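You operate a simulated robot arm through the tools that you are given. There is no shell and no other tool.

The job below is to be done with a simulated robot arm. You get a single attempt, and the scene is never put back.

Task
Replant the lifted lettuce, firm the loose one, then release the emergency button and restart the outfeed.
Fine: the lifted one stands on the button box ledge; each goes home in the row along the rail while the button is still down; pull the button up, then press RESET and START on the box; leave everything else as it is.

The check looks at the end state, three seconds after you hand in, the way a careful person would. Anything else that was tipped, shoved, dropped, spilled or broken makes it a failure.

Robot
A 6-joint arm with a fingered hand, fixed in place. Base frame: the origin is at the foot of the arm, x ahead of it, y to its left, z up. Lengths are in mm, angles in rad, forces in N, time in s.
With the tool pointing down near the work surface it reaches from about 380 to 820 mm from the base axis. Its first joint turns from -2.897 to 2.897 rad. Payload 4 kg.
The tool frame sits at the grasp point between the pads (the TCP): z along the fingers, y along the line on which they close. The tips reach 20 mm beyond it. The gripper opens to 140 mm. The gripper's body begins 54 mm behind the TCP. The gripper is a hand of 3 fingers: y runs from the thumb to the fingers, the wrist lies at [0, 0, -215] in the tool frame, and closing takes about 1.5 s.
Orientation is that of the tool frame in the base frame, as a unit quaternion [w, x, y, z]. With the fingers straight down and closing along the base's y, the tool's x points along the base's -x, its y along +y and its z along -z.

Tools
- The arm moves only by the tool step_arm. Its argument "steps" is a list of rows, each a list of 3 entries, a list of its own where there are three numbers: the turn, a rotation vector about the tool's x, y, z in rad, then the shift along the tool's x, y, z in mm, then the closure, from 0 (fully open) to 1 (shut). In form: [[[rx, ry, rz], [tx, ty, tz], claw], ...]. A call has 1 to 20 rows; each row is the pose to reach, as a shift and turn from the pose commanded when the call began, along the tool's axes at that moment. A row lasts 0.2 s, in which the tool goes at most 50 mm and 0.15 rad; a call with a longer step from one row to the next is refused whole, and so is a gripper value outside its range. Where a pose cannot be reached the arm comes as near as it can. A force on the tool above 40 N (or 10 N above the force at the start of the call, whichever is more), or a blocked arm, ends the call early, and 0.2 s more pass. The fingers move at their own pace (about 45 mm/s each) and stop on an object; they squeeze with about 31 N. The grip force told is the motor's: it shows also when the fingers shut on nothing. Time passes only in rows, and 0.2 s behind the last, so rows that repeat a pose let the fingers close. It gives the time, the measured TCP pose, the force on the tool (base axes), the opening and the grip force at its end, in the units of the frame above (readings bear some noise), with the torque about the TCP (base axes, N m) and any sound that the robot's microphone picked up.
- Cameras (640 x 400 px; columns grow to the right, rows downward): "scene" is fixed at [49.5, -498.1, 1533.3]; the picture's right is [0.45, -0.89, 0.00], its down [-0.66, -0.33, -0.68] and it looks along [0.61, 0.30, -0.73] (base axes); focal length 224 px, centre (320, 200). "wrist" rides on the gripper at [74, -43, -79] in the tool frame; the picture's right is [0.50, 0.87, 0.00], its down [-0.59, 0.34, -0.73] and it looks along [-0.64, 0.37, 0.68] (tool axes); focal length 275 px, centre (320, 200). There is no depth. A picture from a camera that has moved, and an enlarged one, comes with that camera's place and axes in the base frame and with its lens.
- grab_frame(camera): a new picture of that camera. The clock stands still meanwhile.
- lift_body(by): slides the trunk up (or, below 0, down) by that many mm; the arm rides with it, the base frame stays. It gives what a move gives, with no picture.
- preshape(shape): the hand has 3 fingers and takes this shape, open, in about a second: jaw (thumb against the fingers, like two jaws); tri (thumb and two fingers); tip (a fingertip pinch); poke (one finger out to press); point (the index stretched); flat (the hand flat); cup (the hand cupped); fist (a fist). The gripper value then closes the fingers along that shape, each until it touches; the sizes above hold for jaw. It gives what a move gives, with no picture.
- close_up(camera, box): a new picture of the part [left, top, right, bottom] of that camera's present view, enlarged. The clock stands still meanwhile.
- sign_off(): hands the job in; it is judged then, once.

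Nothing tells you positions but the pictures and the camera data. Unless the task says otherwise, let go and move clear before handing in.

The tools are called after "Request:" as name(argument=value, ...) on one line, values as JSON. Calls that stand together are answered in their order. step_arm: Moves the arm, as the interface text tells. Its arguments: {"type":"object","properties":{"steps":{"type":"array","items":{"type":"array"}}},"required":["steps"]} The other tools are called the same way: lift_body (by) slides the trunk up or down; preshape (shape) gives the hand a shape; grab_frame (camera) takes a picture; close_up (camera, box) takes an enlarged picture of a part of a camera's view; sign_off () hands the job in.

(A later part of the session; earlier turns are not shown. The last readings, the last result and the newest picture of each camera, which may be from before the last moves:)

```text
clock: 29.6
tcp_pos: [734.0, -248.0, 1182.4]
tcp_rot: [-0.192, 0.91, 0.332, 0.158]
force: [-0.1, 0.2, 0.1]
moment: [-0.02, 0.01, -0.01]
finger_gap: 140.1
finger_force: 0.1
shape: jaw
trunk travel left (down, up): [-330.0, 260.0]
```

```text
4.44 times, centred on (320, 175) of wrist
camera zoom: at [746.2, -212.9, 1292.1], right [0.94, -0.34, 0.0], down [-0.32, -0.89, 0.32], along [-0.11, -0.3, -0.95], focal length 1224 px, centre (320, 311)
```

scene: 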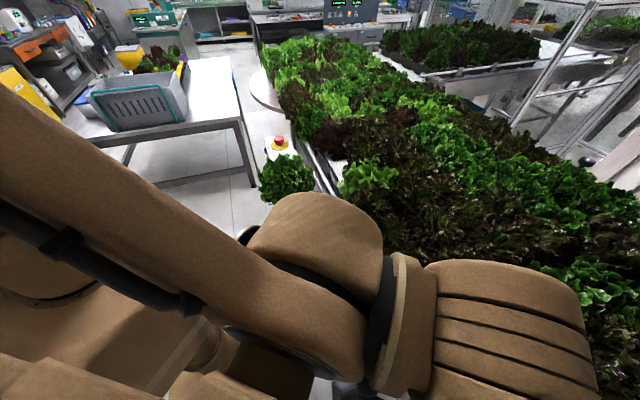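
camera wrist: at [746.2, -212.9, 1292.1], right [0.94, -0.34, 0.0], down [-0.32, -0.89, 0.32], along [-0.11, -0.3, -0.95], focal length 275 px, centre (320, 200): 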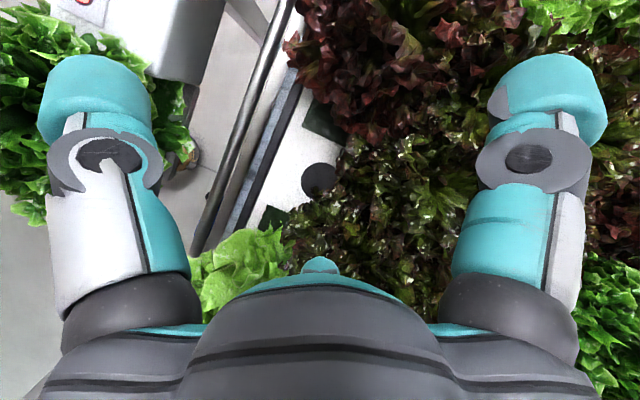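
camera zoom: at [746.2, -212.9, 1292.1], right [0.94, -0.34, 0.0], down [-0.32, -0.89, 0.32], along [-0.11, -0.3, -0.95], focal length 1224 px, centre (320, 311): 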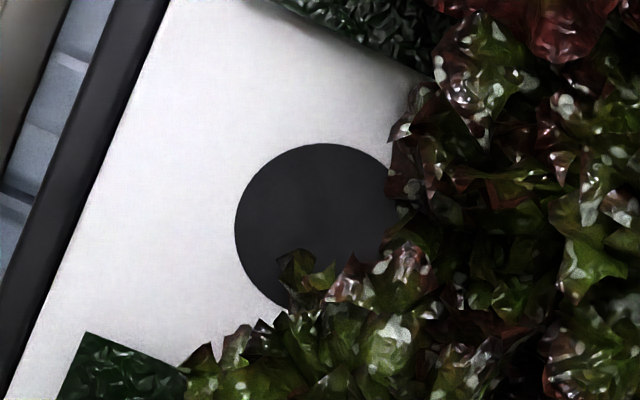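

The hole is centred near (716, -292, 966) and about 47 mm wide. I'll slide over to see the pale plant from above.

Request:
step_arm(steps=[[[0, 0, 0], [-32, 1, -15.3], 0], [[0, 0, 0], [-64, 2, -30.6], 0], [[0, 0, 0], [-95.5, 2.9, -46], 0]])

Request:
grab_frame(camera="wrist")

Request:
close_up(camera="wrist", box=[180, 80, 450, 260])

```text
clock: 30.4
tcp_pos: [656.5, -324.9, 1183.5]
tcp_rot: [-0.191, 0.909, 0.334, 0.159]
force: [0.3, 0.1, -0.3]
moment: [0.0, 0.0, 0.04]
finger_gap: 140.0
finger_force: 0.1
shape: jaw
trunk travel left (down, up): [-330.0, 260.0]
```

```text
taken
camera wrist: at [669.1, -289.8, 1292.9], right [0.94, -0.34, 0.0], down [-0.32, -0.89, 0.32], along [-0.11, -0.3, -0.95], focal length 275 px, centre (320, 200)
```

wrist: 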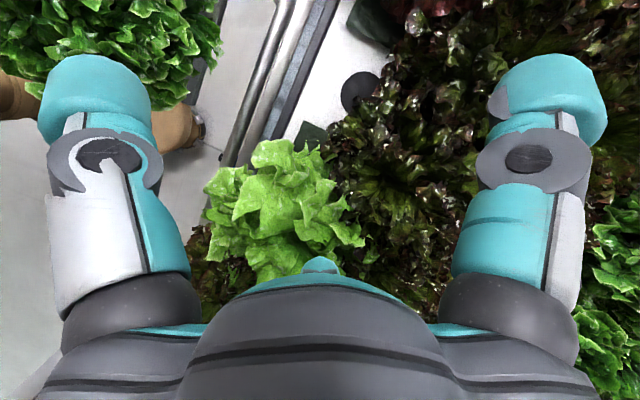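

```text
2.22 times, centred on (315, 170) of wrist
camera zoom: at [669.1, -289.8, 1292.9], right [0.94, -0.34, 0.0], down [-0.32, -0.89, 0.32], along [-0.11, -0.3, -0.95], focal length 612 px, centre (331, 267)
```

zoom: 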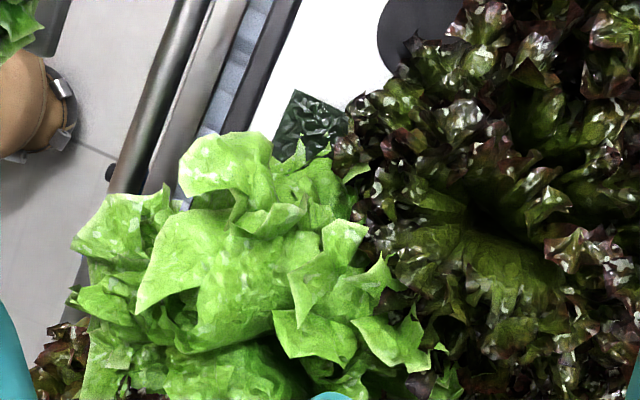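

Request:
step_arm(steps=[[[0, 0, 0], [-32, 1, -15.3], 0], [[0, 0, 0], [-64, 2, -30.6], 0], [[0, 0, 0], [-95.5, 2.9, -46], 0]])

Request:
close_up(camera="wrist", box=[180, 60, 450, 260])

```text
clock: 31.1
tcp_pos: [582.0, -398.5, 1181.1]
tcp_rot: [-0.192, 0.909, 0.334, 0.16]
force: [-0.4, -0.4, 0.6]
moment: [-0.04, -0.01, 0.01]
finger_gap: 139.9
finger_force: 0.0
shape: jaw
trunk travel left (down, up): [-330.0, 260.0]
```

```text
2.00 times, centred on (315, 160) of wrist
camera zoom: at [593.4, -364.0, 1291.5], right [0.94, -0.34, 0.0], down [-0.32, -0.89, 0.32], along [-0.11, -0.3, -0.95], focal length 551 px, centre (330, 280)
```

zoom: 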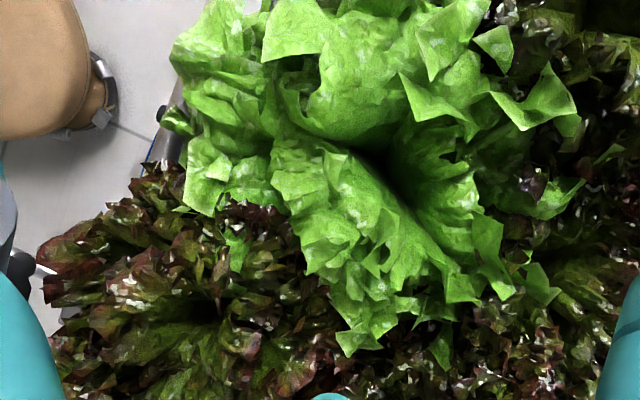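

From above the pale plant's crown is centred over its own place (u≈145, n≈714), so it's upright and only needs pressing down. Now I'll look closely at the ledge lettuce's plug from the aisle.

Request:
step_arm(steps=[[[-0.0349, -0.0729, -0.1165], [16.2, -43.3, 12.8], 0], [[-0.0698, -0.1457, -0.2331], [32.4, -86.5, 25.5], 0], [[-0.1046, -0.2186, -0.3496], [48.7, -129.8, 38.3], 0], [[-0.1395, -0.2914, -0.4662], [64.9, -173.0, 51.0], 0], [[-0.1744, -0.3643, -0.5827], [81.1, -216.3, 63.8], 0], [[-0.2093, -0.4371, -0.6992], [97.3, -259.6, 76.6], 0], [[-0.2442, -0.51, -0.8158], [113.5, -302.8, 89.3], 0], [[-0.279, -0.5828, -0.9323], [129.8, -346.1, 102.1], 0], [[-0.3139, -0.6557, -1.0489], [146.0, -389.3, 114.8], 0], [[-0.3488, -0.7285, -1.1654], [162.2, -432.6, 127.6], 0]])

Request:
lift_body(by=-235)

Request:
close_up(camera="wrist", box=[160, 120, 340, 250])

Request:
close_up(camera="wrist", box=[300, 130, 500, 300])

```text
clock: 33.4
tcp_pos: [432.6, 52.7, 1245.0]
tcp_rot: [0.198, 0.594, 0.779, -0.028]
force: [-0.4, 0.0, -0.2]
moment: [-0.05, -0.01, -0.03]
finger_gap: 139.6
finger_force: 0.1
shape: jaw
trunk travel left (down, up): [-330.0, 260.0]
```

```text
clock: 35.8
tcp_pos: [433.7, 52.1, 1008.3]
tcp_rot: [0.198, 0.596, 0.778, -0.028]
force: [-0.2, 0.1, 0.2]
moment: [0.03, 0.01, 0.01]
finger_gap: 140.0
finger_force: 0.1
shape: jaw
trunk travel left (down, up): [-95.0, 495.0]
```

```text
3.08 times, centred on (250, 185) of wrist
camera zoom: at [354.8, 129.5, 1047.9], right [0.71, 0.71, 0.0], down [0.24, -0.24, 0.94], along [0.66, -0.67, -0.34], focal length 847 px, centre (535, 246)
```

zoom: 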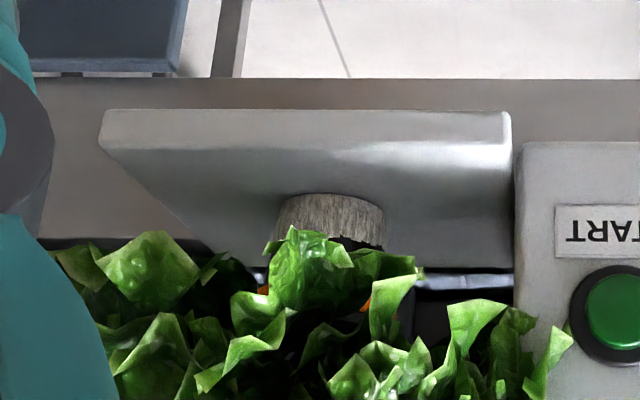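

```text
2.35 times, centred on (400, 215) of wrist
camera zoom: at [354.8, 129.5, 1047.9], right [0.71, 0.71, 0.0], down [0.24, -0.24, 0.94], along [0.66, -0.67, -0.34], focal length 648 px, centre (132, 165)
```

zoom: 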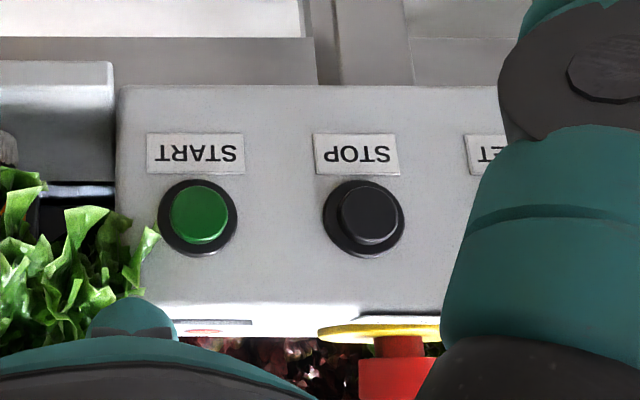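

The ledge lettuce has a ~42 mm beige plug with an orange collar about 33 mm above its foot, on a ledge at z≈924; its axis is near (516, -146). I'll now raise and go above it with the hand pointing straight down.

Request:
lift_body(by=235)

Request:
step_arm(steps=[[[-0.0061, 0.0428, -0.1289], [-17.8, 0.8, 13.6], 0], [[-0.0121, 0.0856, -0.2578], [-35.5, 1.7, 27.2], 0], [[-0.0182, 0.1285, -0.3867], [-53.3, 2.6, 40.8], 0], [[-0.0242, 0.1713, -0.5156], [-71.0, 3.4, 54.4], 0], [[-0.0303, 0.2141, -0.6445], [-88.8, 4.2, 68.0], 0], [[-0.0364, 0.2569, -0.7734], [-106.6, 5.1, 81.7], 0], [[-0.0424, 0.2997, -0.9023], [-124.3, 6.0, 95.3], 0], [[-0.0485, 0.3426, -1.0312], [-142.1, 6.8, 108.9], 0], [[-0.0545, 0.3854, -1.1601], [-159.8, 7.6, 122.5], 0], [[-0.0606, 0.4282, -1.289], [-177.6, 8.5, 136.1], 0]])

Request:
grab_frame(camera="wrist")

Request:
grab_frame(camera="scene")

```text
clock: 38.3
tcp_pos: [432.3, 52.1, 1243.9]
tcp_rot: [0.198, 0.596, 0.778, -0.028]
force: [-0.3, -0.7, -0.1]
moment: [-0.01, -0.02, -0.02]
finger_gap: 139.9
finger_force: 0.1
shape: jaw
trunk travel left (down, up): [-330.0, 260.0]
```

```text
clock: 40.5
tcp_pos: [516.1, -147.3, 1182.6]
tcp_rot: [-0.001, -0.001, 1.0, 0.0]
force: [0.2, 0.1, 0.4]
moment: [0.03, 0.0, 0.02]
finger_gap: 140.1
finger_force: 0.0
shape: jaw
trunk travel left (down, up): [-330.0, 260.0]
```

```text
taken
camera wrist: at [442.1, -190.6, 1259.4], right [-0.5, 0.86, 0.0], down [0.59, 0.34, 0.73], along [0.63, 0.37, -0.68], focal length 275 px, centre (320, 200)
```

wrist: 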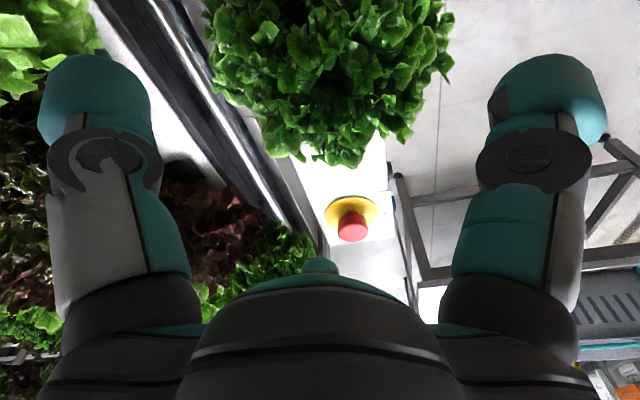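

```text
taken
```

scene: 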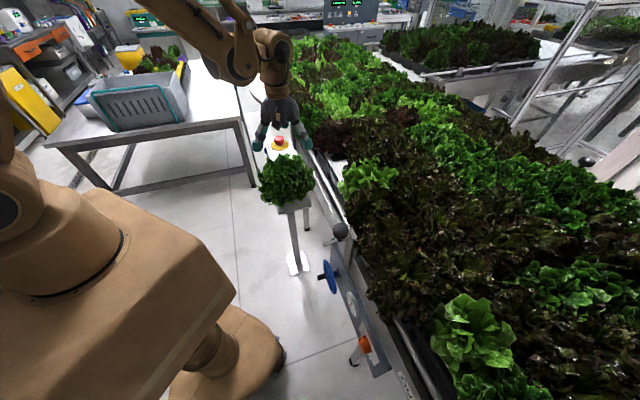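

The hand is above the ledge lettuce, roughly centred. I'll descend in small stages, watching the force.

Request:
step_arm(steps=[[[0, 0, 0], [0, 0, 20], 0], [[0, 0, 0], [0, 0, 40], 0], [[0, 0, 0], [0, 0, 55], 0]])

Request:
step_arm(steps=[[[0, 0, 0], [0, 0, 5], 0], [[0, 0, 0], [0, 0, 10], 0], [[0, 0, 0], [0, 0, 15], 0]])

Request:
grab_frame(camera="wrist")

```text
clock: 41.3
tcp_pos: [516.4, -147.6, 1124.6]
tcp_rot: [-0.001, 0.0, 1.0, 0.0]
force: [-0.5, 0.2, 0.3]
moment: [-0.01, 0.01, 0.01]
finger_gap: 139.9
finger_force: 0.1
shape: jaw
trunk travel left (down, up): [-330.0, 260.0]
```

```text
clock: 42.1
tcp_pos: [515.4, -147.8, 1110.3]
tcp_rot: [-0.001, -0.001, 1.0, -0.001]
force: [-0.3, 0.1, -0.1]
moment: [-0.01, 0.01, 0.0]
finger_gap: 140.1
finger_force: 0.0
shape: jaw
trunk travel left (down, up): [-330.0, 260.0]
```

```text
taken
camera wrist: at [441.1, -189.9, 1189.3], right [-0.5, 0.87, 0.0], down [0.59, 0.34, 0.73], along [0.64, 0.37, -0.68], focal length 275 px, centre (320, 200)
```

wrist: 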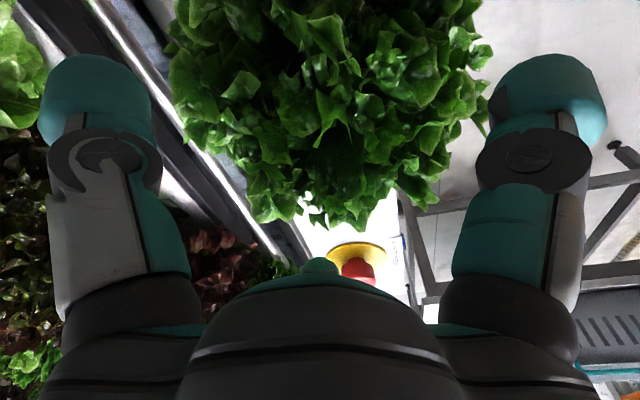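

Request:
step_arm(steps=[[[0, 0, 0], [0, 0, 5], 0], [[0, 0, 0], [0, 0, 10], 0], [[0, 0, 0], [0, 0, 15], 0]])

Request:
step_arm(steps=[[[0, 0, 0], [0, 0, 5], 0], [[0, 0, 0], [0, 0, 10], 0]])

Request:
step_arm(steps=[[[0, 0, 0], [0, 0, 5], 0], [[0, 0, 0], [0, 0, 10], 0]])

Request:
grab_frame(camera="wrist")

Request:
close_up(camera="scene", box=[220, 110, 360, 220])

```text
clock: 42.9
tcp_pos: [514.7, -146.0, 1095.5]
tcp_rot: [-0.001, 0.0, 1.0, 0.001]
force: [0.4, 0.8, -0.1]
moment: [0.02, -0.01, -0.02]
finger_gap: 139.7
finger_force: 0.0
shape: jaw
trunk travel left (down, up): [-330.0, 260.0]
```

```text
clock: 43.5
tcp_pos: [516.5, -146.7, 1084.3]
tcp_rot: [0.0, 0.0, 1.0, 0.0]
force: [-0.1, 0.1, 0.2]
moment: [0.02, 0.0, -0.02]
finger_gap: 140.0
finger_force: 0.1
shape: jaw
trunk travel left (down, up): [-330.0, 260.0]
```

```text
clock: 44.1
tcp_pos: [516.2, -146.3, 1075.0]
tcp_rot: [-0.001, 0.0, 1.0, 0.001]
force: [0.0, -0.5, -0.8]
moment: [0.02, 0.01, 0.0]
finger_gap: 139.8
finger_force: 0.1
shape: jaw
trunk travel left (down, up): [-330.0, 260.0]
```

```text
taken
camera wrist: at [441.0, -189.1, 1153.9], right [-0.5, 0.87, 0.0], down [0.59, 0.34, 0.73], along [0.64, 0.37, -0.68], focal length 275 px, centre (320, 200)
```

wrist: 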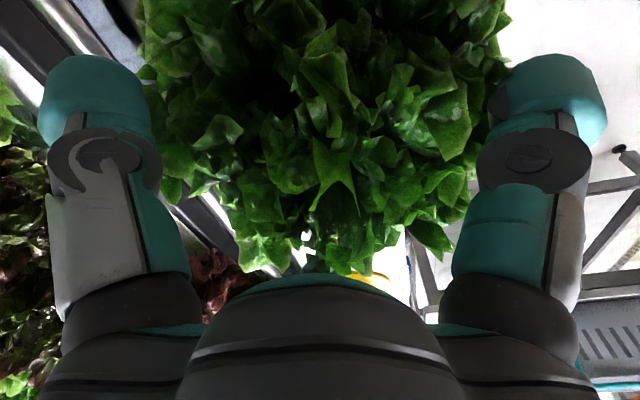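

```text
3.64 times, centred on (290, 165) of scene
camera zoom: at [49.5, -498.1, 1533.3], right [0.45, -0.89, 0.0], down [-0.66, -0.33, -0.68], along [0.61, 0.3, -0.73], focal length 815 px, centre (429, 327)
```

zoom: 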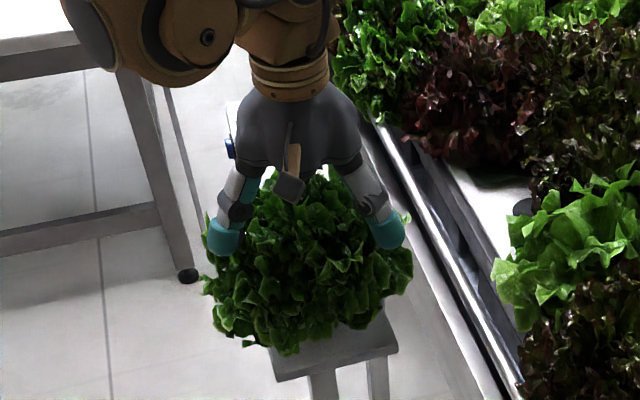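

No contact yet with the tips at 1055. I'll continue down carefully.

Request:
step_arm(steps=[[[0, 0, 0], [0, 0, 5], 0], [[0, 0, 0], [0, 0, 10], 0]])

Request:
step_arm(steps=[[[0, 0, 0], [0, 0, 5], 0], [[0, 0, 0], [0, 0, 10], 0]])

Request:
step_arm(steps=[[[0, 0, 0], [0, 0, 5], 0], [[0, 0, 0], [0, 0, 10], 0]])

Request:
close_up(camera="scene", box=[220, 110, 360, 220])

```text
clock: 44.7
tcp_pos: [514.9, -146.5, 1066.3]
tcp_rot: [-0.001, 0.0, 1.0, 0.001]
force: [0.2, -0.4, 0.3]
moment: [0.01, -0.06, -0.01]
finger_gap: 139.8
finger_force: 0.1
shape: jaw
trunk travel left (down, up): [-330.0, 260.0]
```

```text
clock: 45.3
tcp_pos: [515.8, -145.8, 1055.8]
tcp_rot: [-0.002, 0.0, 1.0, 0.0]
force: [-0.1, -0.4, 0.2]
moment: [0.03, 0.01, 0.02]
finger_gap: 140.1
finger_force: 0.0
shape: jaw
trunk travel left (down, up): [-330.0, 260.0]
```

```text
clock: 45.9
tcp_pos: [514.2, -145.2, 1046.1]
tcp_rot: [-0.001, 0.0, 1.0, 0.001]
force: [-0.1, -0.9, -0.2]
moment: [0.0, -0.02, 0.02]
finger_gap: 140.1
finger_force: 0.1
shape: jaw
trunk travel left (down, up): [-330.0, 260.0]
```

```text
3.64 times, centred on (290, 165) of scene
camera zoom: at [49.5, -498.1, 1533.3], right [0.45, -0.89, 0.0], down [-0.66, -0.33, -0.68], along [0.61, 0.3, -0.73], focal length 815 px, centre (429, 327)
```

zoom: 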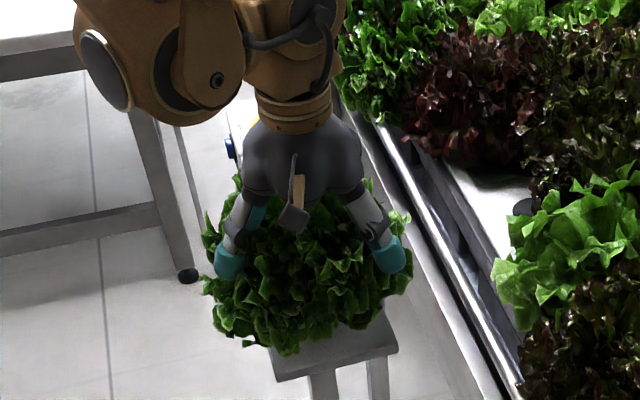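

Request:
step_arm(steps=[[[0, 0, 0], [0, 0, 5], 0], [[0, 0, 0], [0, 0, 10], 0]])

Request:
step_arm(steps=[[[0, 0, 0], [0, 0, 5], 0], [[0, 0, 0], [0, 0, 8], 0]])

Request:
grab_frame(camera="wrist")

Request:
close_up(camera="scene", box=[220, 110, 360, 220])

```text
clock: 46.5
tcp_pos: [516.0, -146.9, 1035.3]
tcp_rot: [-0.001, 0.0, 1.0, 0.0]
force: [0.4, -0.5, 0.9]
moment: [0.03, -0.02, 0.0]
finger_gap: 140.2
finger_force: 0.1
shape: jaw
trunk travel left (down, up): [-330.0, 260.0]
```

```text
clock: 47.1
tcp_pos: [511.4, -148.0, 1029.8]
tcp_rot: [0.001, 0.001, 1.0, 0.0]
force: [-9.5, -9.3, 32.0]
moment: [1.26, -2.24, -0.25]
finger_gap: 139.9
finger_force: 0.0
shape: jaw
trunk travel left (down, up): [-330.0, 260.0]
```

```text
taken
camera wrist: at [436.9, -190.9, 1108.2], right [-0.5, 0.87, 0.0], down [0.59, 0.34, 0.74], along [0.64, 0.37, -0.68], focal length 275 px, centre (320, 200)
```

wrist: 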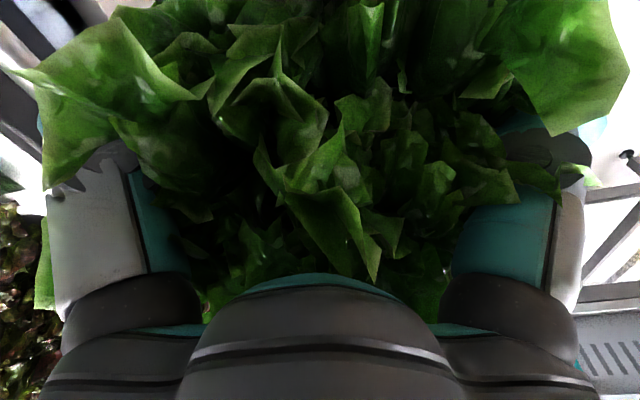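

```text
3.64 times, centred on (290, 165) of scene
camera zoom: at [49.5, -498.1, 1533.3], right [0.45, -0.89, 0.0], down [-0.66, -0.33, -0.68], along [0.61, 0.3, -0.73], focal length 815 px, centre (429, 327)
```

zoom: 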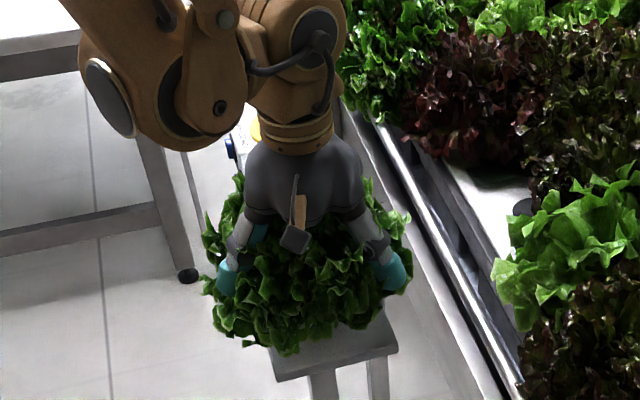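

The push at the end came from the third finger touching the box top on the +u side, not the lettuce: the hand has a thumb and two fingers 120° apart. I'll back up and turn the hand so no finger points at the box.

Request:
step_arm(steps=[[[0, 0, 0], [0, 0, -20], 0], [[0, 0, 0], [0, 0, -45], 0], [[0, 0, 0], [0, 0, -70], 0]])

Request:
close_up(camera="scene", box=[220, 110, 360, 220])

Request:
step_arm(steps=[[[0, 0, 0.131], [0, 0, 0], 0], [[0, 0, 0.262], [0, 0, 0], 0], [[0, 0, 0.393], [0, 0, 0], 0], [[0, 0, 0.524], [0, 0, 0], 0], [[0, 0, 0.654], [0, 0, 0], 0], [[0, 0, 0.785], [0, 0, 0], 0]])

Request:
grab_frame(camera="wrist")

```text
clock: 47.9
tcp_pos: [514.9, -145.6, 1098.4]
tcp_rot: [0.0, 0.0, 1.0, 0.0]
force: [-0.4, 0.2, 0.0]
moment: [0.0, 0.0, -0.02]
finger_gap: 139.7
finger_force: 0.1
shape: jaw
trunk travel left (down, up): [-330.0, 260.0]
```

```text
3.64 times, centred on (290, 165) of scene
camera zoom: at [49.5, -498.1, 1533.3], right [0.45, -0.89, 0.0], down [-0.66, -0.33, -0.68], along [0.61, 0.3, -0.73], focal length 815 px, centre (429, 327)
```

zoom: 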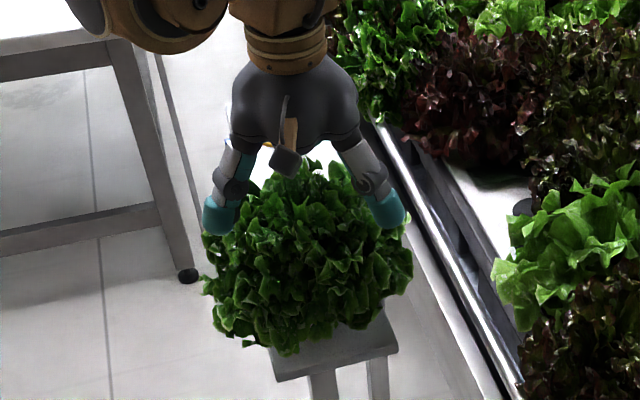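

```text
clock: 49.3
tcp_pos: [514.8, -146.8, 1097.8]
tcp_rot: [-0.001, 0.383, 0.924, 0.0]
force: [-0.7, -0.2, 0.3]
moment: [0.05, -0.01, -0.03]
finger_gap: 140.2
finger_force: 0.1
shape: jaw
trunk travel left (down, up): [-330.0, 260.0]
```

```text
taken
camera wrist: at [432.6, -124.7, 1176.6], right [0.26, 0.97, 0.0], down [0.66, -0.18, 0.73], along [0.71, -0.19, -0.68], focal length 275 px, centre (320, 200)
```

wrist: 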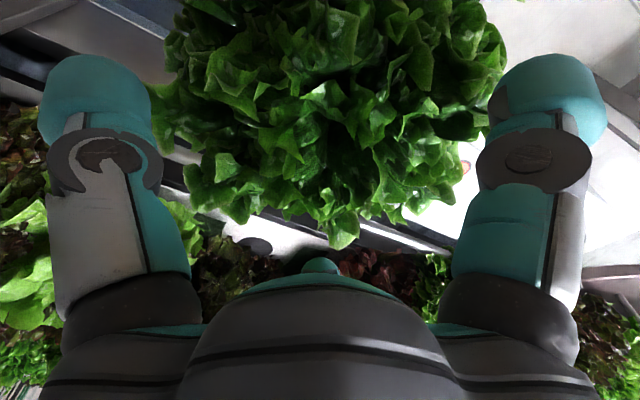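

The hand is turned with the thumb away from the box. Descending again in small steps.

Request:
step_arm(steps=[[[0, 0, 0], [0, 0, 20], 0], [[0, 0, 0], [0, 0, 40], 0], [[0, 0, 0], [0, 0, 55], 0]])

Request:
step_arm(steps=[[[0, 0, 0], [0, 0, 4], 0], [[0, 0, 0], [0, 0, 8], 0]])

Request:
step_arm(steps=[[[0, 0, 0], [0, 0, 4], 0], [[0, 0, 0], [0, 0, 8], 0]])

```text
clock: 50.1
tcp_pos: [515.0, -145.3, 1041.4]
tcp_rot: [0.0, 0.383, 0.924, 0.0]
force: [0.2, -0.3, 0.6]
moment: [0.0, 0.0, 0.03]
finger_gap: 140.0
finger_force: 0.1
shape: jaw
trunk travel left (down, up): [-330.0, 260.0]
```

```text
clock: 50.7
tcp_pos: [515.4, -146.2, 1032.7]
tcp_rot: [-0.001, 0.383, 0.924, 0.0]
force: [0.2, 0.0, 0.1]
moment: [0.01, 0.03, 0.0]
finger_gap: 139.9
finger_force: 0.1
shape: jaw
trunk travel left (down, up): [-330.0, 260.0]
```

```text
clock: 51.3
tcp_pos: [515.8, -146.3, 1026.9]
tcp_rot: [0.0, 0.382, 0.924, 0.0]
force: [1.0, -0.7, -0.4]
moment: [0.0, 0.01, -0.02]
finger_gap: 140.0
finger_force: 0.1
shape: jaw
trunk travel left (down, up): [-330.0, 260.0]
```

Request:
step_arm(steps=[[[0, 0, 0], [0, 0, 4], 0], [[0, 0, 0], [0, 0, 8], 0]])

Request:
step_arm(steps=[[[0, 0, 0], [0, 0, 4], 0], [[0, 0, 0], [0, 0, 8], 0]])

Request:
close_up(camera="scene", box=[220, 110, 360, 220])

```text
clock: 51.9
tcp_pos: [514.6, -146.1, 1018.7]
tcp_rot: [-0.001, 0.383, 0.924, 0.0]
force: [-0.2, 0.1, 0.1]
moment: [0.0, -0.01, -0.02]
finger_gap: 140.0
finger_force: 0.1
shape: jaw
trunk travel left (down, up): [-330.0, 260.0]
```

```text
clock: 52.5
tcp_pos: [514.8, -148.0, 1011.7]
tcp_rot: [-0.001, 0.382, 0.924, 0.001]
force: [0.9, 0.4, 1.1]
moment: [0.02, 0.02, -0.03]
finger_gap: 140.0
finger_force: 0.0
shape: jaw
trunk travel left (down, up): [-330.0, 260.0]
```

```text
3.64 times, centred on (290, 165) of scene
camera zoom: at [49.5, -498.1, 1533.3], right [0.45, -0.89, 0.0], down [-0.66, -0.33, -0.68], along [0.61, 0.3, -0.73], focal length 815 px, centre (429, 327)
```

zoom: 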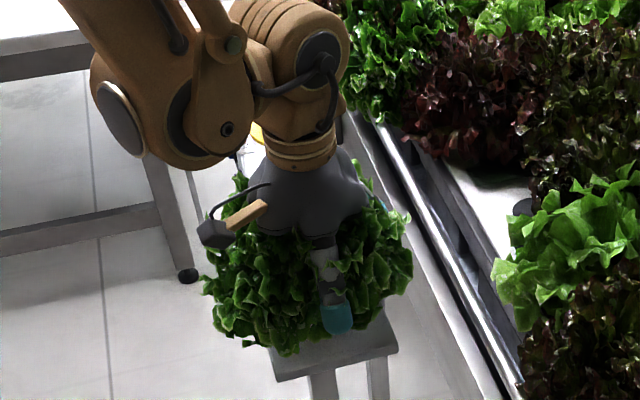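

Still no contact, so the leaves give way and the firm core is narrower. I'll close the fingers halfway at this height and see where they touch.

Request:
step_arm(steps=[[[0, 0, 0], [0, 0, 0], 0.2], [[0, 0, 0], [0, 0, 0], 0.3], [[0, 0, 0], [0, 0, 0], 0.4], [[0, 0, 0], [0, 0, 0], 0.5], [[0, 0, 0], [0, 0, 0], 0.5], [[0, 0, 0], [0, 0, 0], 0.5]])

Request:
close_up(camera="scene", box=[220, 110, 360, 220])

```text
clock: 53.9
tcp_pos: [514.3, -147.5, 1010.4]
tcp_rot: [-0.002, 0.382, 0.924, 0.0]
force: [-0.4, 0.7, 1.0]
moment: [0.03, -0.01, 0.0]
finger_gap: 71.2
finger_force: 0.2
shape: jaw
trunk travel left (down, up): [-330.0, 260.0]
```

```text
3.64 times, centred on (290, 165) of scene
camera zoom: at [49.5, -498.1, 1533.3], right [0.45, -0.89, 0.0], down [-0.66, -0.33, -0.68], along [0.61, 0.3, -0.73], focal length 815 px, centre (429, 327)
```

zoom: 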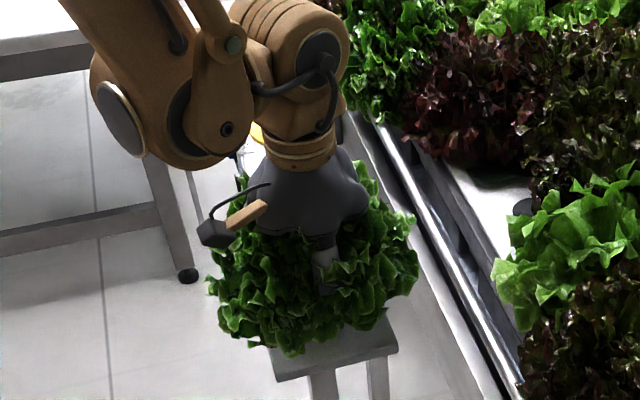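

Request:
step_arm(steps=[[[0, 0, 0], [0, 0, 0], 0.58], [[0, 0, 0], [0, 0, 0], 0.66], [[0, 0, 0], [0, 0, 0], 0.66]])

Request:
close_up(camera="scene", box=[220, 110, 360, 220])

Request:
grab_frame(camera="wrist")

```text
clock: 54.7
tcp_pos: [514.3, -147.9, 1011.0]
tcp_rot: [-0.001, 0.383, 0.924, 0.0]
force: [-0.3, 0.0, -0.5]
moment: [-0.01, 0.0, -0.01]
finger_gap: 59.5
finger_force: 31.0
shape: jaw
trunk travel left (down, up): [-330.0, 260.0]
```

```text
3.64 times, centred on (290, 165) of scene
camera zoom: at [49.5, -498.1, 1533.3], right [0.45, -0.89, 0.0], down [-0.66, -0.33, -0.68], along [0.61, 0.3, -0.73], focal length 815 px, centre (429, 327)
```

zoom: 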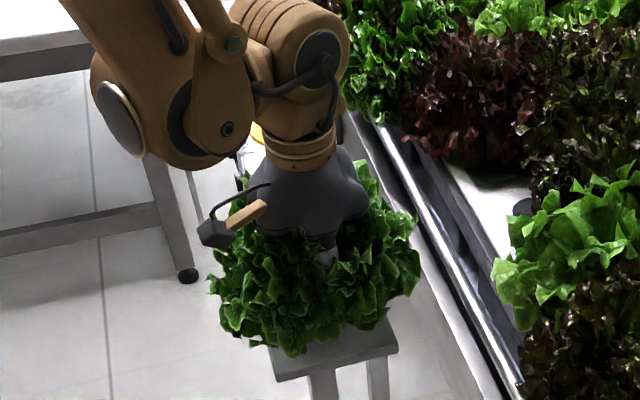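

```text
taken
camera wrist: at [431.9, -125.0, 1089.7], right [0.26, 0.97, 0.0], down [0.66, -0.18, 0.73], along [0.71, -0.19, -0.68], focal length 275 px, centre (320, 200)
```

wrist: 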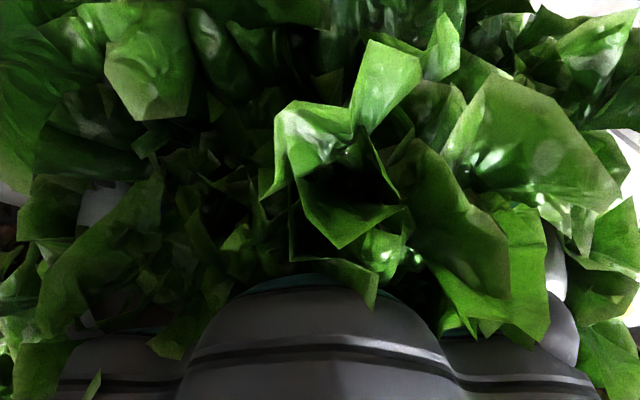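

The fingers hold a firm core about 60 mm wide at 31 N. I'll set the closure a bit firmer and lift slowly.

Request:
step_arm(steps=[[[0, 0, 0], [0, 0, 0], 0.75], [[0, 0, 0], [0, 0, -3], 0.75], [[0, 0, 0], [0, 0, -8], 0.75], [[0, 0, 0], [0, 0, -15], 0.75], [[0, 0, 0], [0, 0, -25], 0.75], [[0, 0, 0], [0, 0, -40], 0.75], [[0, 0, 0], [0, 0, -40], 0.75]])

Request:
close_up(camera="scene", box=[220, 110, 360, 220])

Request:
grab_frame(camera="wrist")

```text
clock: 56.3
tcp_pos: [515.5, -147.4, 1050.0]
tcp_rot: [-0.001, 0.383, 0.924, 0.0]
force: [-0.1, 0.8, -1.7]
moment: [-0.02, 0.01, 0.0]
finger_gap: 59.1
finger_force: 31.0
shape: jaw
trunk travel left (down, up): [-330.0, 260.0]
```

```text
3.64 times, centred on (290, 165) of scene
camera zoom: at [49.5, -498.1, 1533.3], right [0.45, -0.89, 0.0], down [-0.66, -0.33, -0.68], along [0.61, 0.3, -0.73], focal length 815 px, centre (429, 327)
```

zoom: 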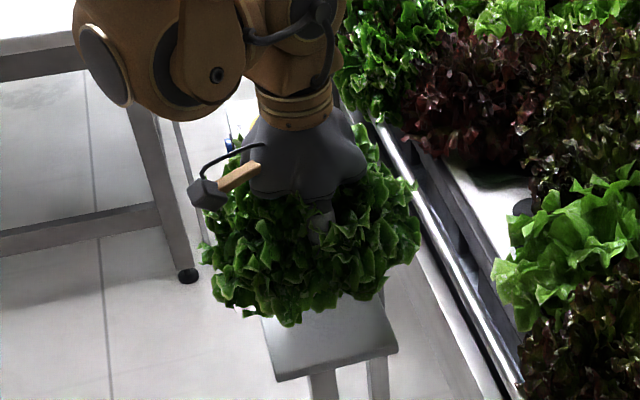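

```text
taken
camera wrist: at [432.5, -125.1, 1128.8], right [0.26, 0.97, 0.0], down [0.66, -0.18, 0.73], along [0.71, -0.19, -0.68], focal length 275 px, centre (320, 200)
```

wrist: 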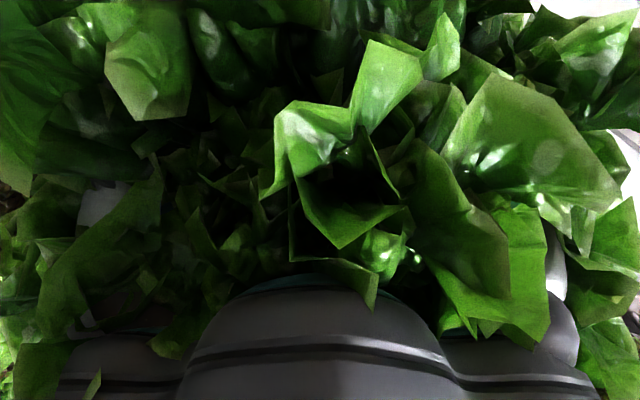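

The lettuce is in hand (about 0.17 kg) and clear of the ledge. I'll raise it high enough that the scene camera can see its plug from the side and check it hangs straight.

Request:
step_arm(steps=[[[0, 0, 0], [0, 0, -30], 0.75], [[0, 0, 0], [0, 0, -60], 0.75], [[0, 0, 0], [0, 0, -90], 0.75], [[0, 0, 0], [0, 0, -120], 0.75], [[0, 0, 0], [0, 0, -150], 0.75]])

Request:
lift_body(by=250)

Request:
grab_frame(camera="scene")

```text
clock: 57.5
tcp_pos: [516.6, -145.8, 1202.6]
tcp_rot: [0.0, 0.384, 0.923, 0.0]
force: [-0.7, -0.1, -2.0]
moment: [-0.03, -0.07, 0.0]
finger_gap: 59.3
finger_force: 31.1
shape: jaw
trunk travel left (down, up): [-330.0, 260.0]
```

```text
clock: 60.0
tcp_pos: [516.4, -146.2, 1451.4]
tcp_rot: [-0.001, 0.383, 0.924, 0.0]
force: [0.3, -0.5, -2.1]
moment: [0.0, 0.03, 0.0]
finger_gap: 59.0
finger_force: 31.0
shape: jaw
trunk travel left (down, up): [-580.0, 10.0]
```

```text
taken
```

scene: 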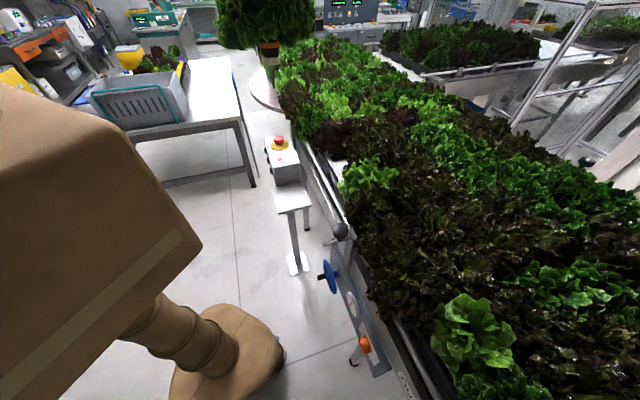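

Request:
close_up(camera="scene", box=[200, 0, 340, 90])

Request:
close_up(camera="scene", box=[230, 110, 350, 230])

Request:
close_up(camera="scene", box=[300, 120, 420, 220])

```text
4.44 times, centred on (270, 45) of scene
camera zoom: at [49.5, -498.1, 1533.3], right [0.45, -0.89, 0.0], down [-0.66, -0.33, -0.68], along [0.61, 0.3, -0.73], focal length 996 px, centre (542, 889)
```

zoom: 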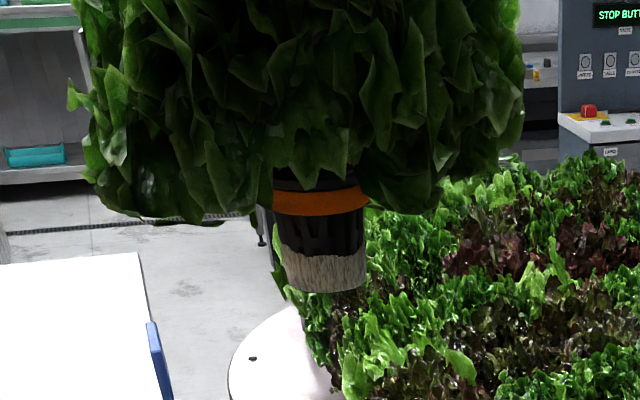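

```text
3.33 times, centred on (290, 170) of scene
camera zoom: at [49.5, -498.1, 1533.3], right [0.45, -0.89, 0.0], down [-0.66, -0.33, -0.68], along [0.61, 0.3, -0.73], focal length 747 px, centre (420, 300)
```

zoom: 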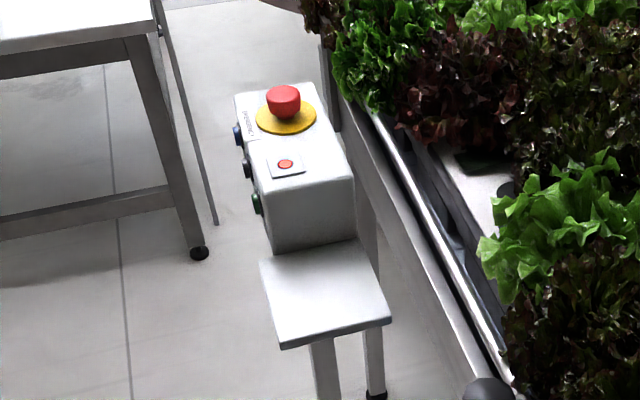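

```text
4.00 times, centred on (360, 170) of scene
camera zoom: at [49.5, -498.1, 1533.3], right [0.45, -0.89, 0.0], down [-0.66, -0.33, -0.68], along [0.61, 0.3, -0.73], focal length 896 px, centre (160, 320)
```

zoom: 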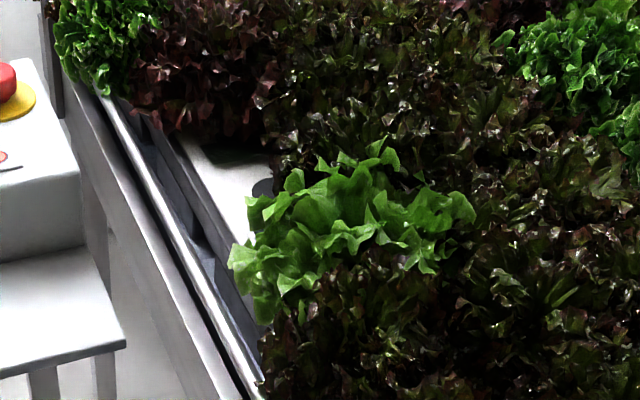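

Request:
close_up(camera="scene", box=[245, 35, 301, 70])

```text
11.43 times, centred on (273, 52) of scene
camera zoom: at [49.5, -498.1, 1533.3], right [0.45, -0.89, 0.0], down [-0.66, -0.33, -0.68], along [0.61, 0.3, -0.73], focal length 2560 px, centre (857, 1886)
```

zoom: 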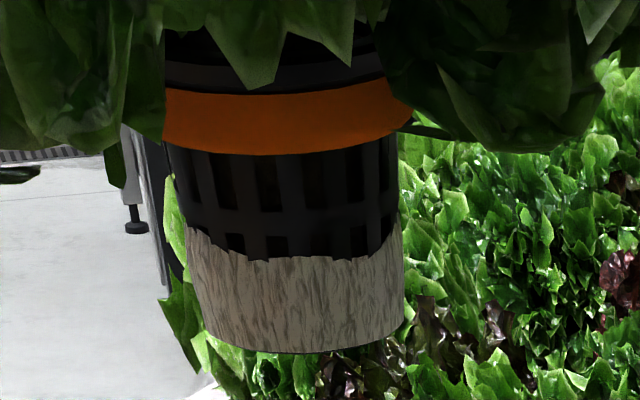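

The plug hangs nearly straight: a tapered net cup with an orange band (~47 mm) just above, so home means the orange band is down in the hole. I'll turn the hand 90° (thumb toward the aisle, best for the row) and check the tilt in the other plane.

Request:
step_arm(steps=[[[0, 0, 0.143], [0, 0, 0], 0.75], [[0, 0, 0.286], [0, 0, 0], 0.75], [[0, 0, 0.428], [0, 0, 0], 0.75], [[0, 0, 0.571], [0, 0, 0], 0.75], [[0, 0, 0.714], [0, 0, 0], 0.75], [[0, 0, 0.857], [0, 0, 0], 0.75], [[0, 0, 1.0], [0, 0, 0], 0.75], [[0, 0, 1.142], [0, 0, 0], 0.75], [[0, 0, 1.285], [0, 0, 0], 0.75], [[0, 0, 1.428], [0, 0, 0], 0.75], [[0, 0, 1.571], [0, 0, 0], 0.75]])

Request:
close_up(camera="scene", box=[245, 35, 301, 70])

Request:
grab_frame(camera="scene")

```text
clock: 62.5
tcp_pos: [515.9, -146.8, 1451.5]
tcp_rot: [-0.001, 0.924, 0.382, -0.001]
force: [0.2, 0.3, -1.6]
moment: [0.01, -0.01, 0.0]
finger_gap: 59.0
finger_force: 31.2
shape: jaw
trunk travel left (down, up): [-580.0, 10.0]
```

```text
11.43 times, centred on (273, 52) of scene
camera zoom: at [49.5, -498.1, 1533.3], right [0.45, -0.89, 0.0], down [-0.66, -0.33, -0.68], along [0.61, 0.3, -0.73], focal length 2560 px, centre (857, 1886)
```

zoom: 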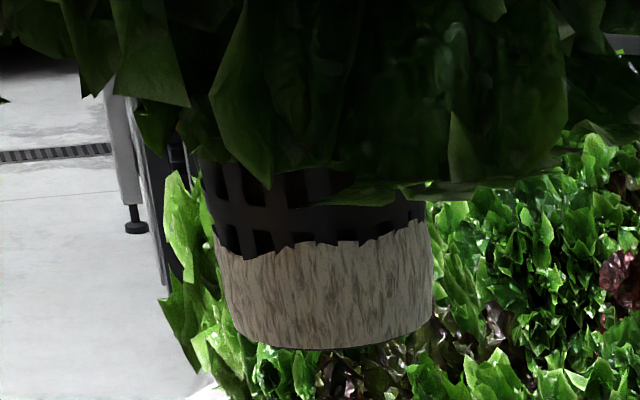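

```text
taken
```

scene: 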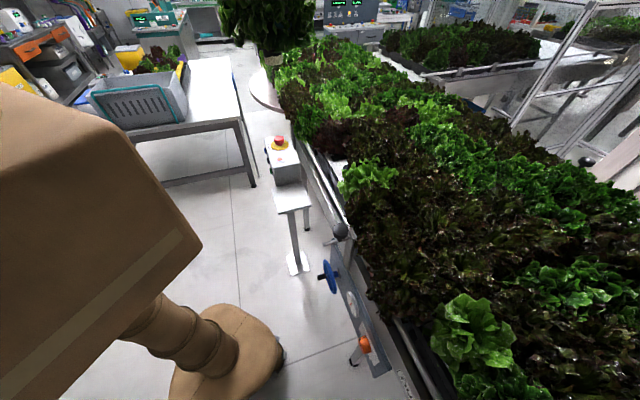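

The plug's foot is off the tool axis by only about 4 mm (a 2.5° lean). I'll tilt the hand slightly to make it vertical and check again.

Request:
step_arm(steps=[[[0.0395, -0.0198, 0], [0, 0, 0], 0.75], [[0.0395, -0.0198, 0], [0, 0, 0], 0.75]])

Request:
close_up(camera="scene", box=[245, 35, 301, 70])

```text
clock: 63.0
tcp_pos: [517.0, -146.8, 1450.1]
tcp_rot: [-0.014, 0.923, 0.383, -0.018]
force: [-0.3, -0.3, -2.3]
moment: [-0.01, 0.0, -0.02]
finger_gap: 58.8
finger_force: 31.1
shape: jaw
trunk travel left (down, up): [-580.0, 10.0]
```

```text
11.43 times, centred on (273, 52) of scene
camera zoom: at [49.5, -498.1, 1533.3], right [0.45, -0.89, 0.0], down [-0.66, -0.33, -0.68], along [0.61, 0.3, -0.73], focal length 2560 px, centre (857, 1886)
```

zoom: 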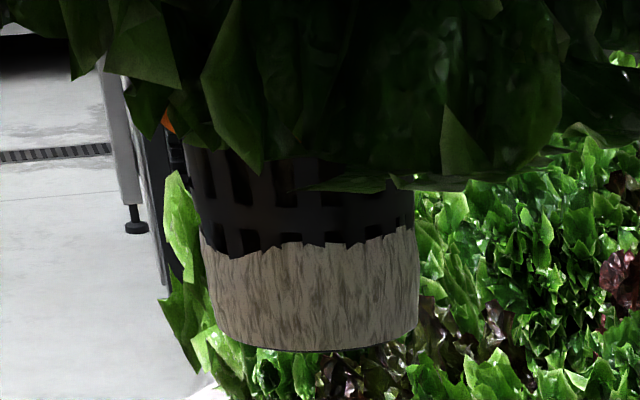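

The plug now looks vertical and sits right under the tool axis. Lowering the trunk and moving over the hole.

Request:
lift_body(by=-240)

Request:
grab_frame(camera="scene")

```text
clock: 65.5
tcp_pos: [515.6, -147.1, 1210.9]
tcp_rot: [-0.014, 0.924, 0.382, -0.019]
force: [-0.8, -1.0, -1.3]
moment: [-0.02, -0.01, 0.02]
finger_gap: 59.2
finger_force: 30.6
shape: jaw
trunk travel left (down, up): [-340.0, 250.0]
```

```text
taken
```

scene: 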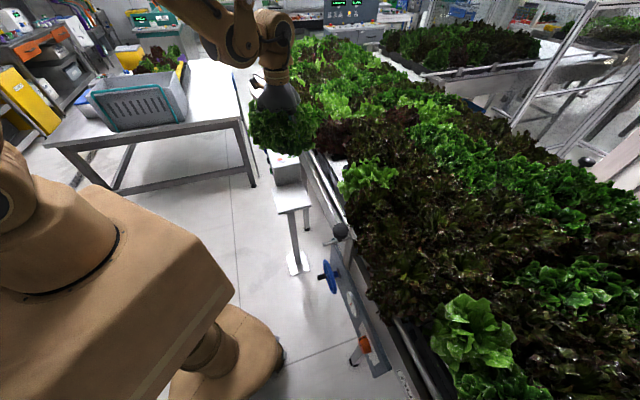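

Request:
step_arm(steps=[[[0, 0, 0], [5, 31, -1.4], 0.75], [[0, 0, 0], [11, 70, -3], 0.75], [[0, 0, 0], [18, 114, -5], 0.75], [[0, 0, 0], [25.5, 160, -7], 0.75], [[0, 0, 0], [32, 204, -9], 0.75], [[0, 0, 0], [37, 234, -10.3], 0.75], [[0, 0, 0], [39, 245.3, -10.8], 0.75], [[0, 0, 0], [39, 245.3, -10.8], 0.75]])

Request:
grab_frame(camera="scene")

Request:
close_up(camera="scene", box=[260, 70, 440, 210])

Request:
grab_frame(camera="wrist")

```text
clock: 67.3
tcp_pos: [719.7, -291.1, 1211.3]
tcp_rot: [-0.014, 0.924, 0.383, -0.017]
force: [-0.1, 0.4, -1.6]
moment: [0.04, 0.0, 0.02]
finger_gap: 58.8
finger_force: 30.7
shape: jaw
trunk travel left (down, up): [-340.0, 250.0]
```

```text
taken
```

scene: 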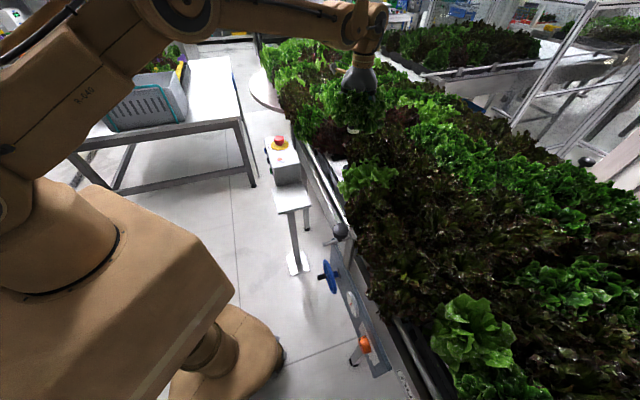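

```text
2.86 times, centred on (350, 140) of scene
camera zoom: at [49.5, -498.1, 1533.3], right [0.45, -0.89, 0.0], down [-0.66, -0.33, -0.68], along [0.61, 0.3, -0.73], focal length 640 px, centre (234, 371)
```

zoom: 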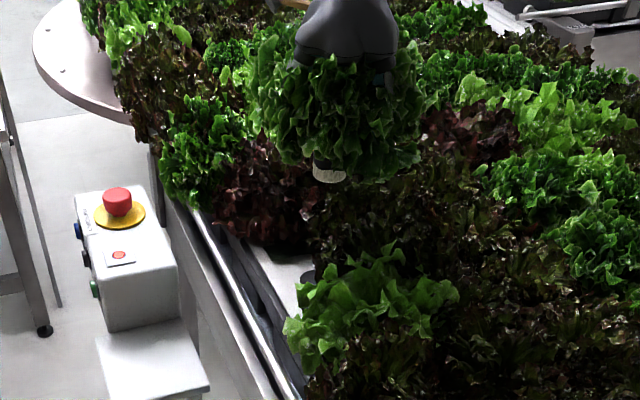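

```text
taken
camera wrist: at [744.4, -209.9, 1290.6], right [0.96, -0.26, -0.05], down [-0.14, -0.67, 0.73], along [-0.22, -0.7, -0.68], focal length 275 px, centre (320, 200)
```

wrist: 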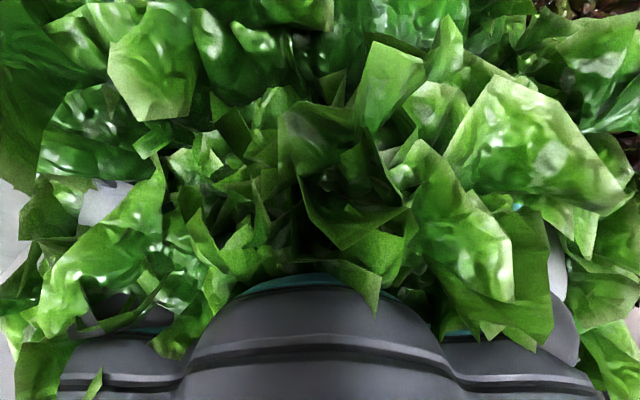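

Request:
close_up(camera="scene", box=[310, 115, 390, 175])

```text
6.67 times, centred on (350, 145) of scene
camera zoom: at [49.5, -498.1, 1533.3], right [0.45, -0.89, 0.0], down [-0.66, -0.33, -0.68], along [0.61, 0.3, -0.73], focal length 1494 px, centre (120, 567)
```

zoom: 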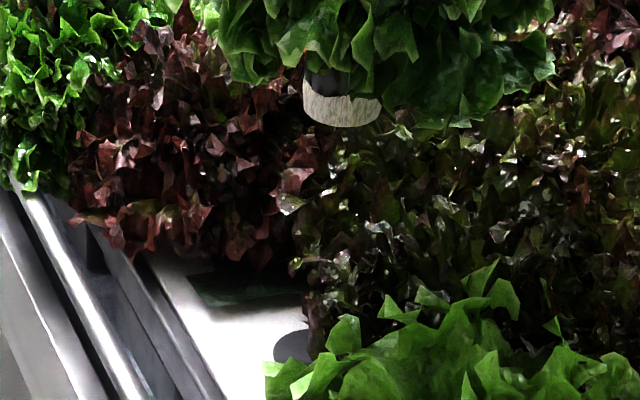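

Request:
step_arm(steps=[[[0, 0, 0], [0, 0, 0], 0.75]])

Request:
step_arm(steps=[[[0, 0, 0], [0, 0, 0], 0.75]])

Request:
step_arm(steps=[[[0, 0, 0], [0, 0, 0], 0.75]])

```text
clock: 67.8
tcp_pos: [719.5, -292.0, 1212.3]
tcp_rot: [-0.015, 0.924, 0.382, -0.017]
force: [-0.9, 0.0, -1.4]
moment: [0.0, -0.01, -0.03]
finger_gap: 58.6
finger_force: 31.2
shape: jaw
trunk travel left (down, up): [-340.0, 250.0]
```

```text
clock: 68.2
tcp_pos: [719.6, -292.4, 1211.0]
tcp_rot: [-0.014, 0.924, 0.382, -0.018]
force: [-0.7, -0.1, -1.9]
moment: [0.0, 0.01, -0.02]
finger_gap: 58.6
finger_force: 31.1
shape: jaw
trunk travel left (down, up): [-340.0, 250.0]
```

```text
clock: 68.5
tcp_pos: [718.5, -292.0, 1211.3]
tcp_rot: [-0.014, 0.924, 0.382, -0.018]
force: [1.1, -0.8, -1.6]
moment: [0.0, 0.04, 0.01]
finger_gap: 58.9
finger_force: 30.9
shape: jaw
trunk travel left (down, up): [-340.0, 250.0]
```

The lateral alignment over the hole checks out in the scene view. I'll make a 2 mm correction and descend in stages.

Request:
step_arm(steps=[[[0, 0, 0], [-1.6, -1.0, 0], 0.75], [[0, 0, 0], [-0.8, 0.5, 36.6], 0.75], [[0, 0, 0], [0.1, 1.9, 73.2], 0.75], [[0, 0, 0], [1.0, 3.4, 109.8], 0.75], [[0, 0, 0], [1.0, 3.4, 109.8], 0.75]])

Request:
close_up(camera="scene", box=[290, 100, 400, 182])

```text
clock: 69.8
tcp_pos: [717.2, -290.7, 1102.3]
tcp_rot: [-0.015, 0.924, 0.382, -0.018]
force: [-0.1, -0.9, -1.5]
moment: [-0.02, -0.03, 0.0]
finger_gap: 59.0
finger_force: 30.8
shape: jaw
trunk travel left (down, up): [-340.0, 250.0]
```

```text
4.88 times, centred on (345, 141) of scene
camera zoom: at [49.5, -498.1, 1533.3], right [0.45, -0.89, 0.0], down [-0.66, -0.33, -0.68], along [0.61, 0.3, -0.73], focal length 1093 px, centre (198, 488)
```

zoom: 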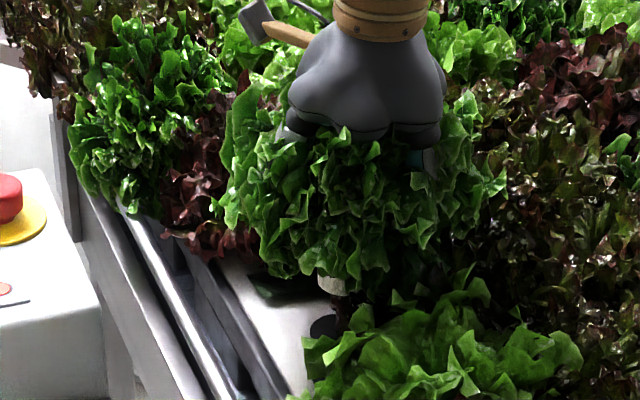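

Request:
close_up(camera="scene", box=[325, 140, 375, 175])

```text
11.43 times, centred on (350, 158) of scene
camera zoom: at [49.5, -498.1, 1533.3], right [0.45, -0.89, 0.0], down [-0.66, -0.33, -0.68], along [0.61, 0.3, -0.73], focal length 2560 px, centre (-23, 686)
```

zoom: 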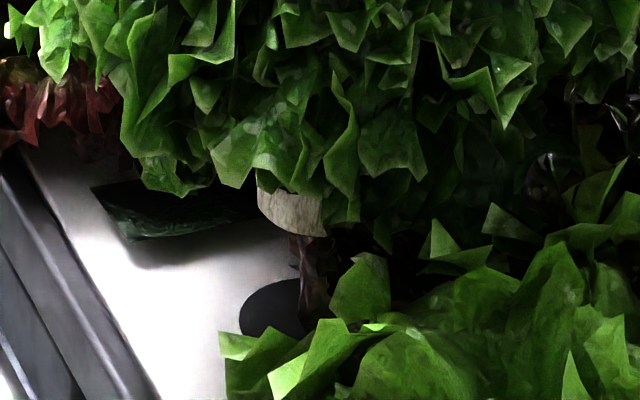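

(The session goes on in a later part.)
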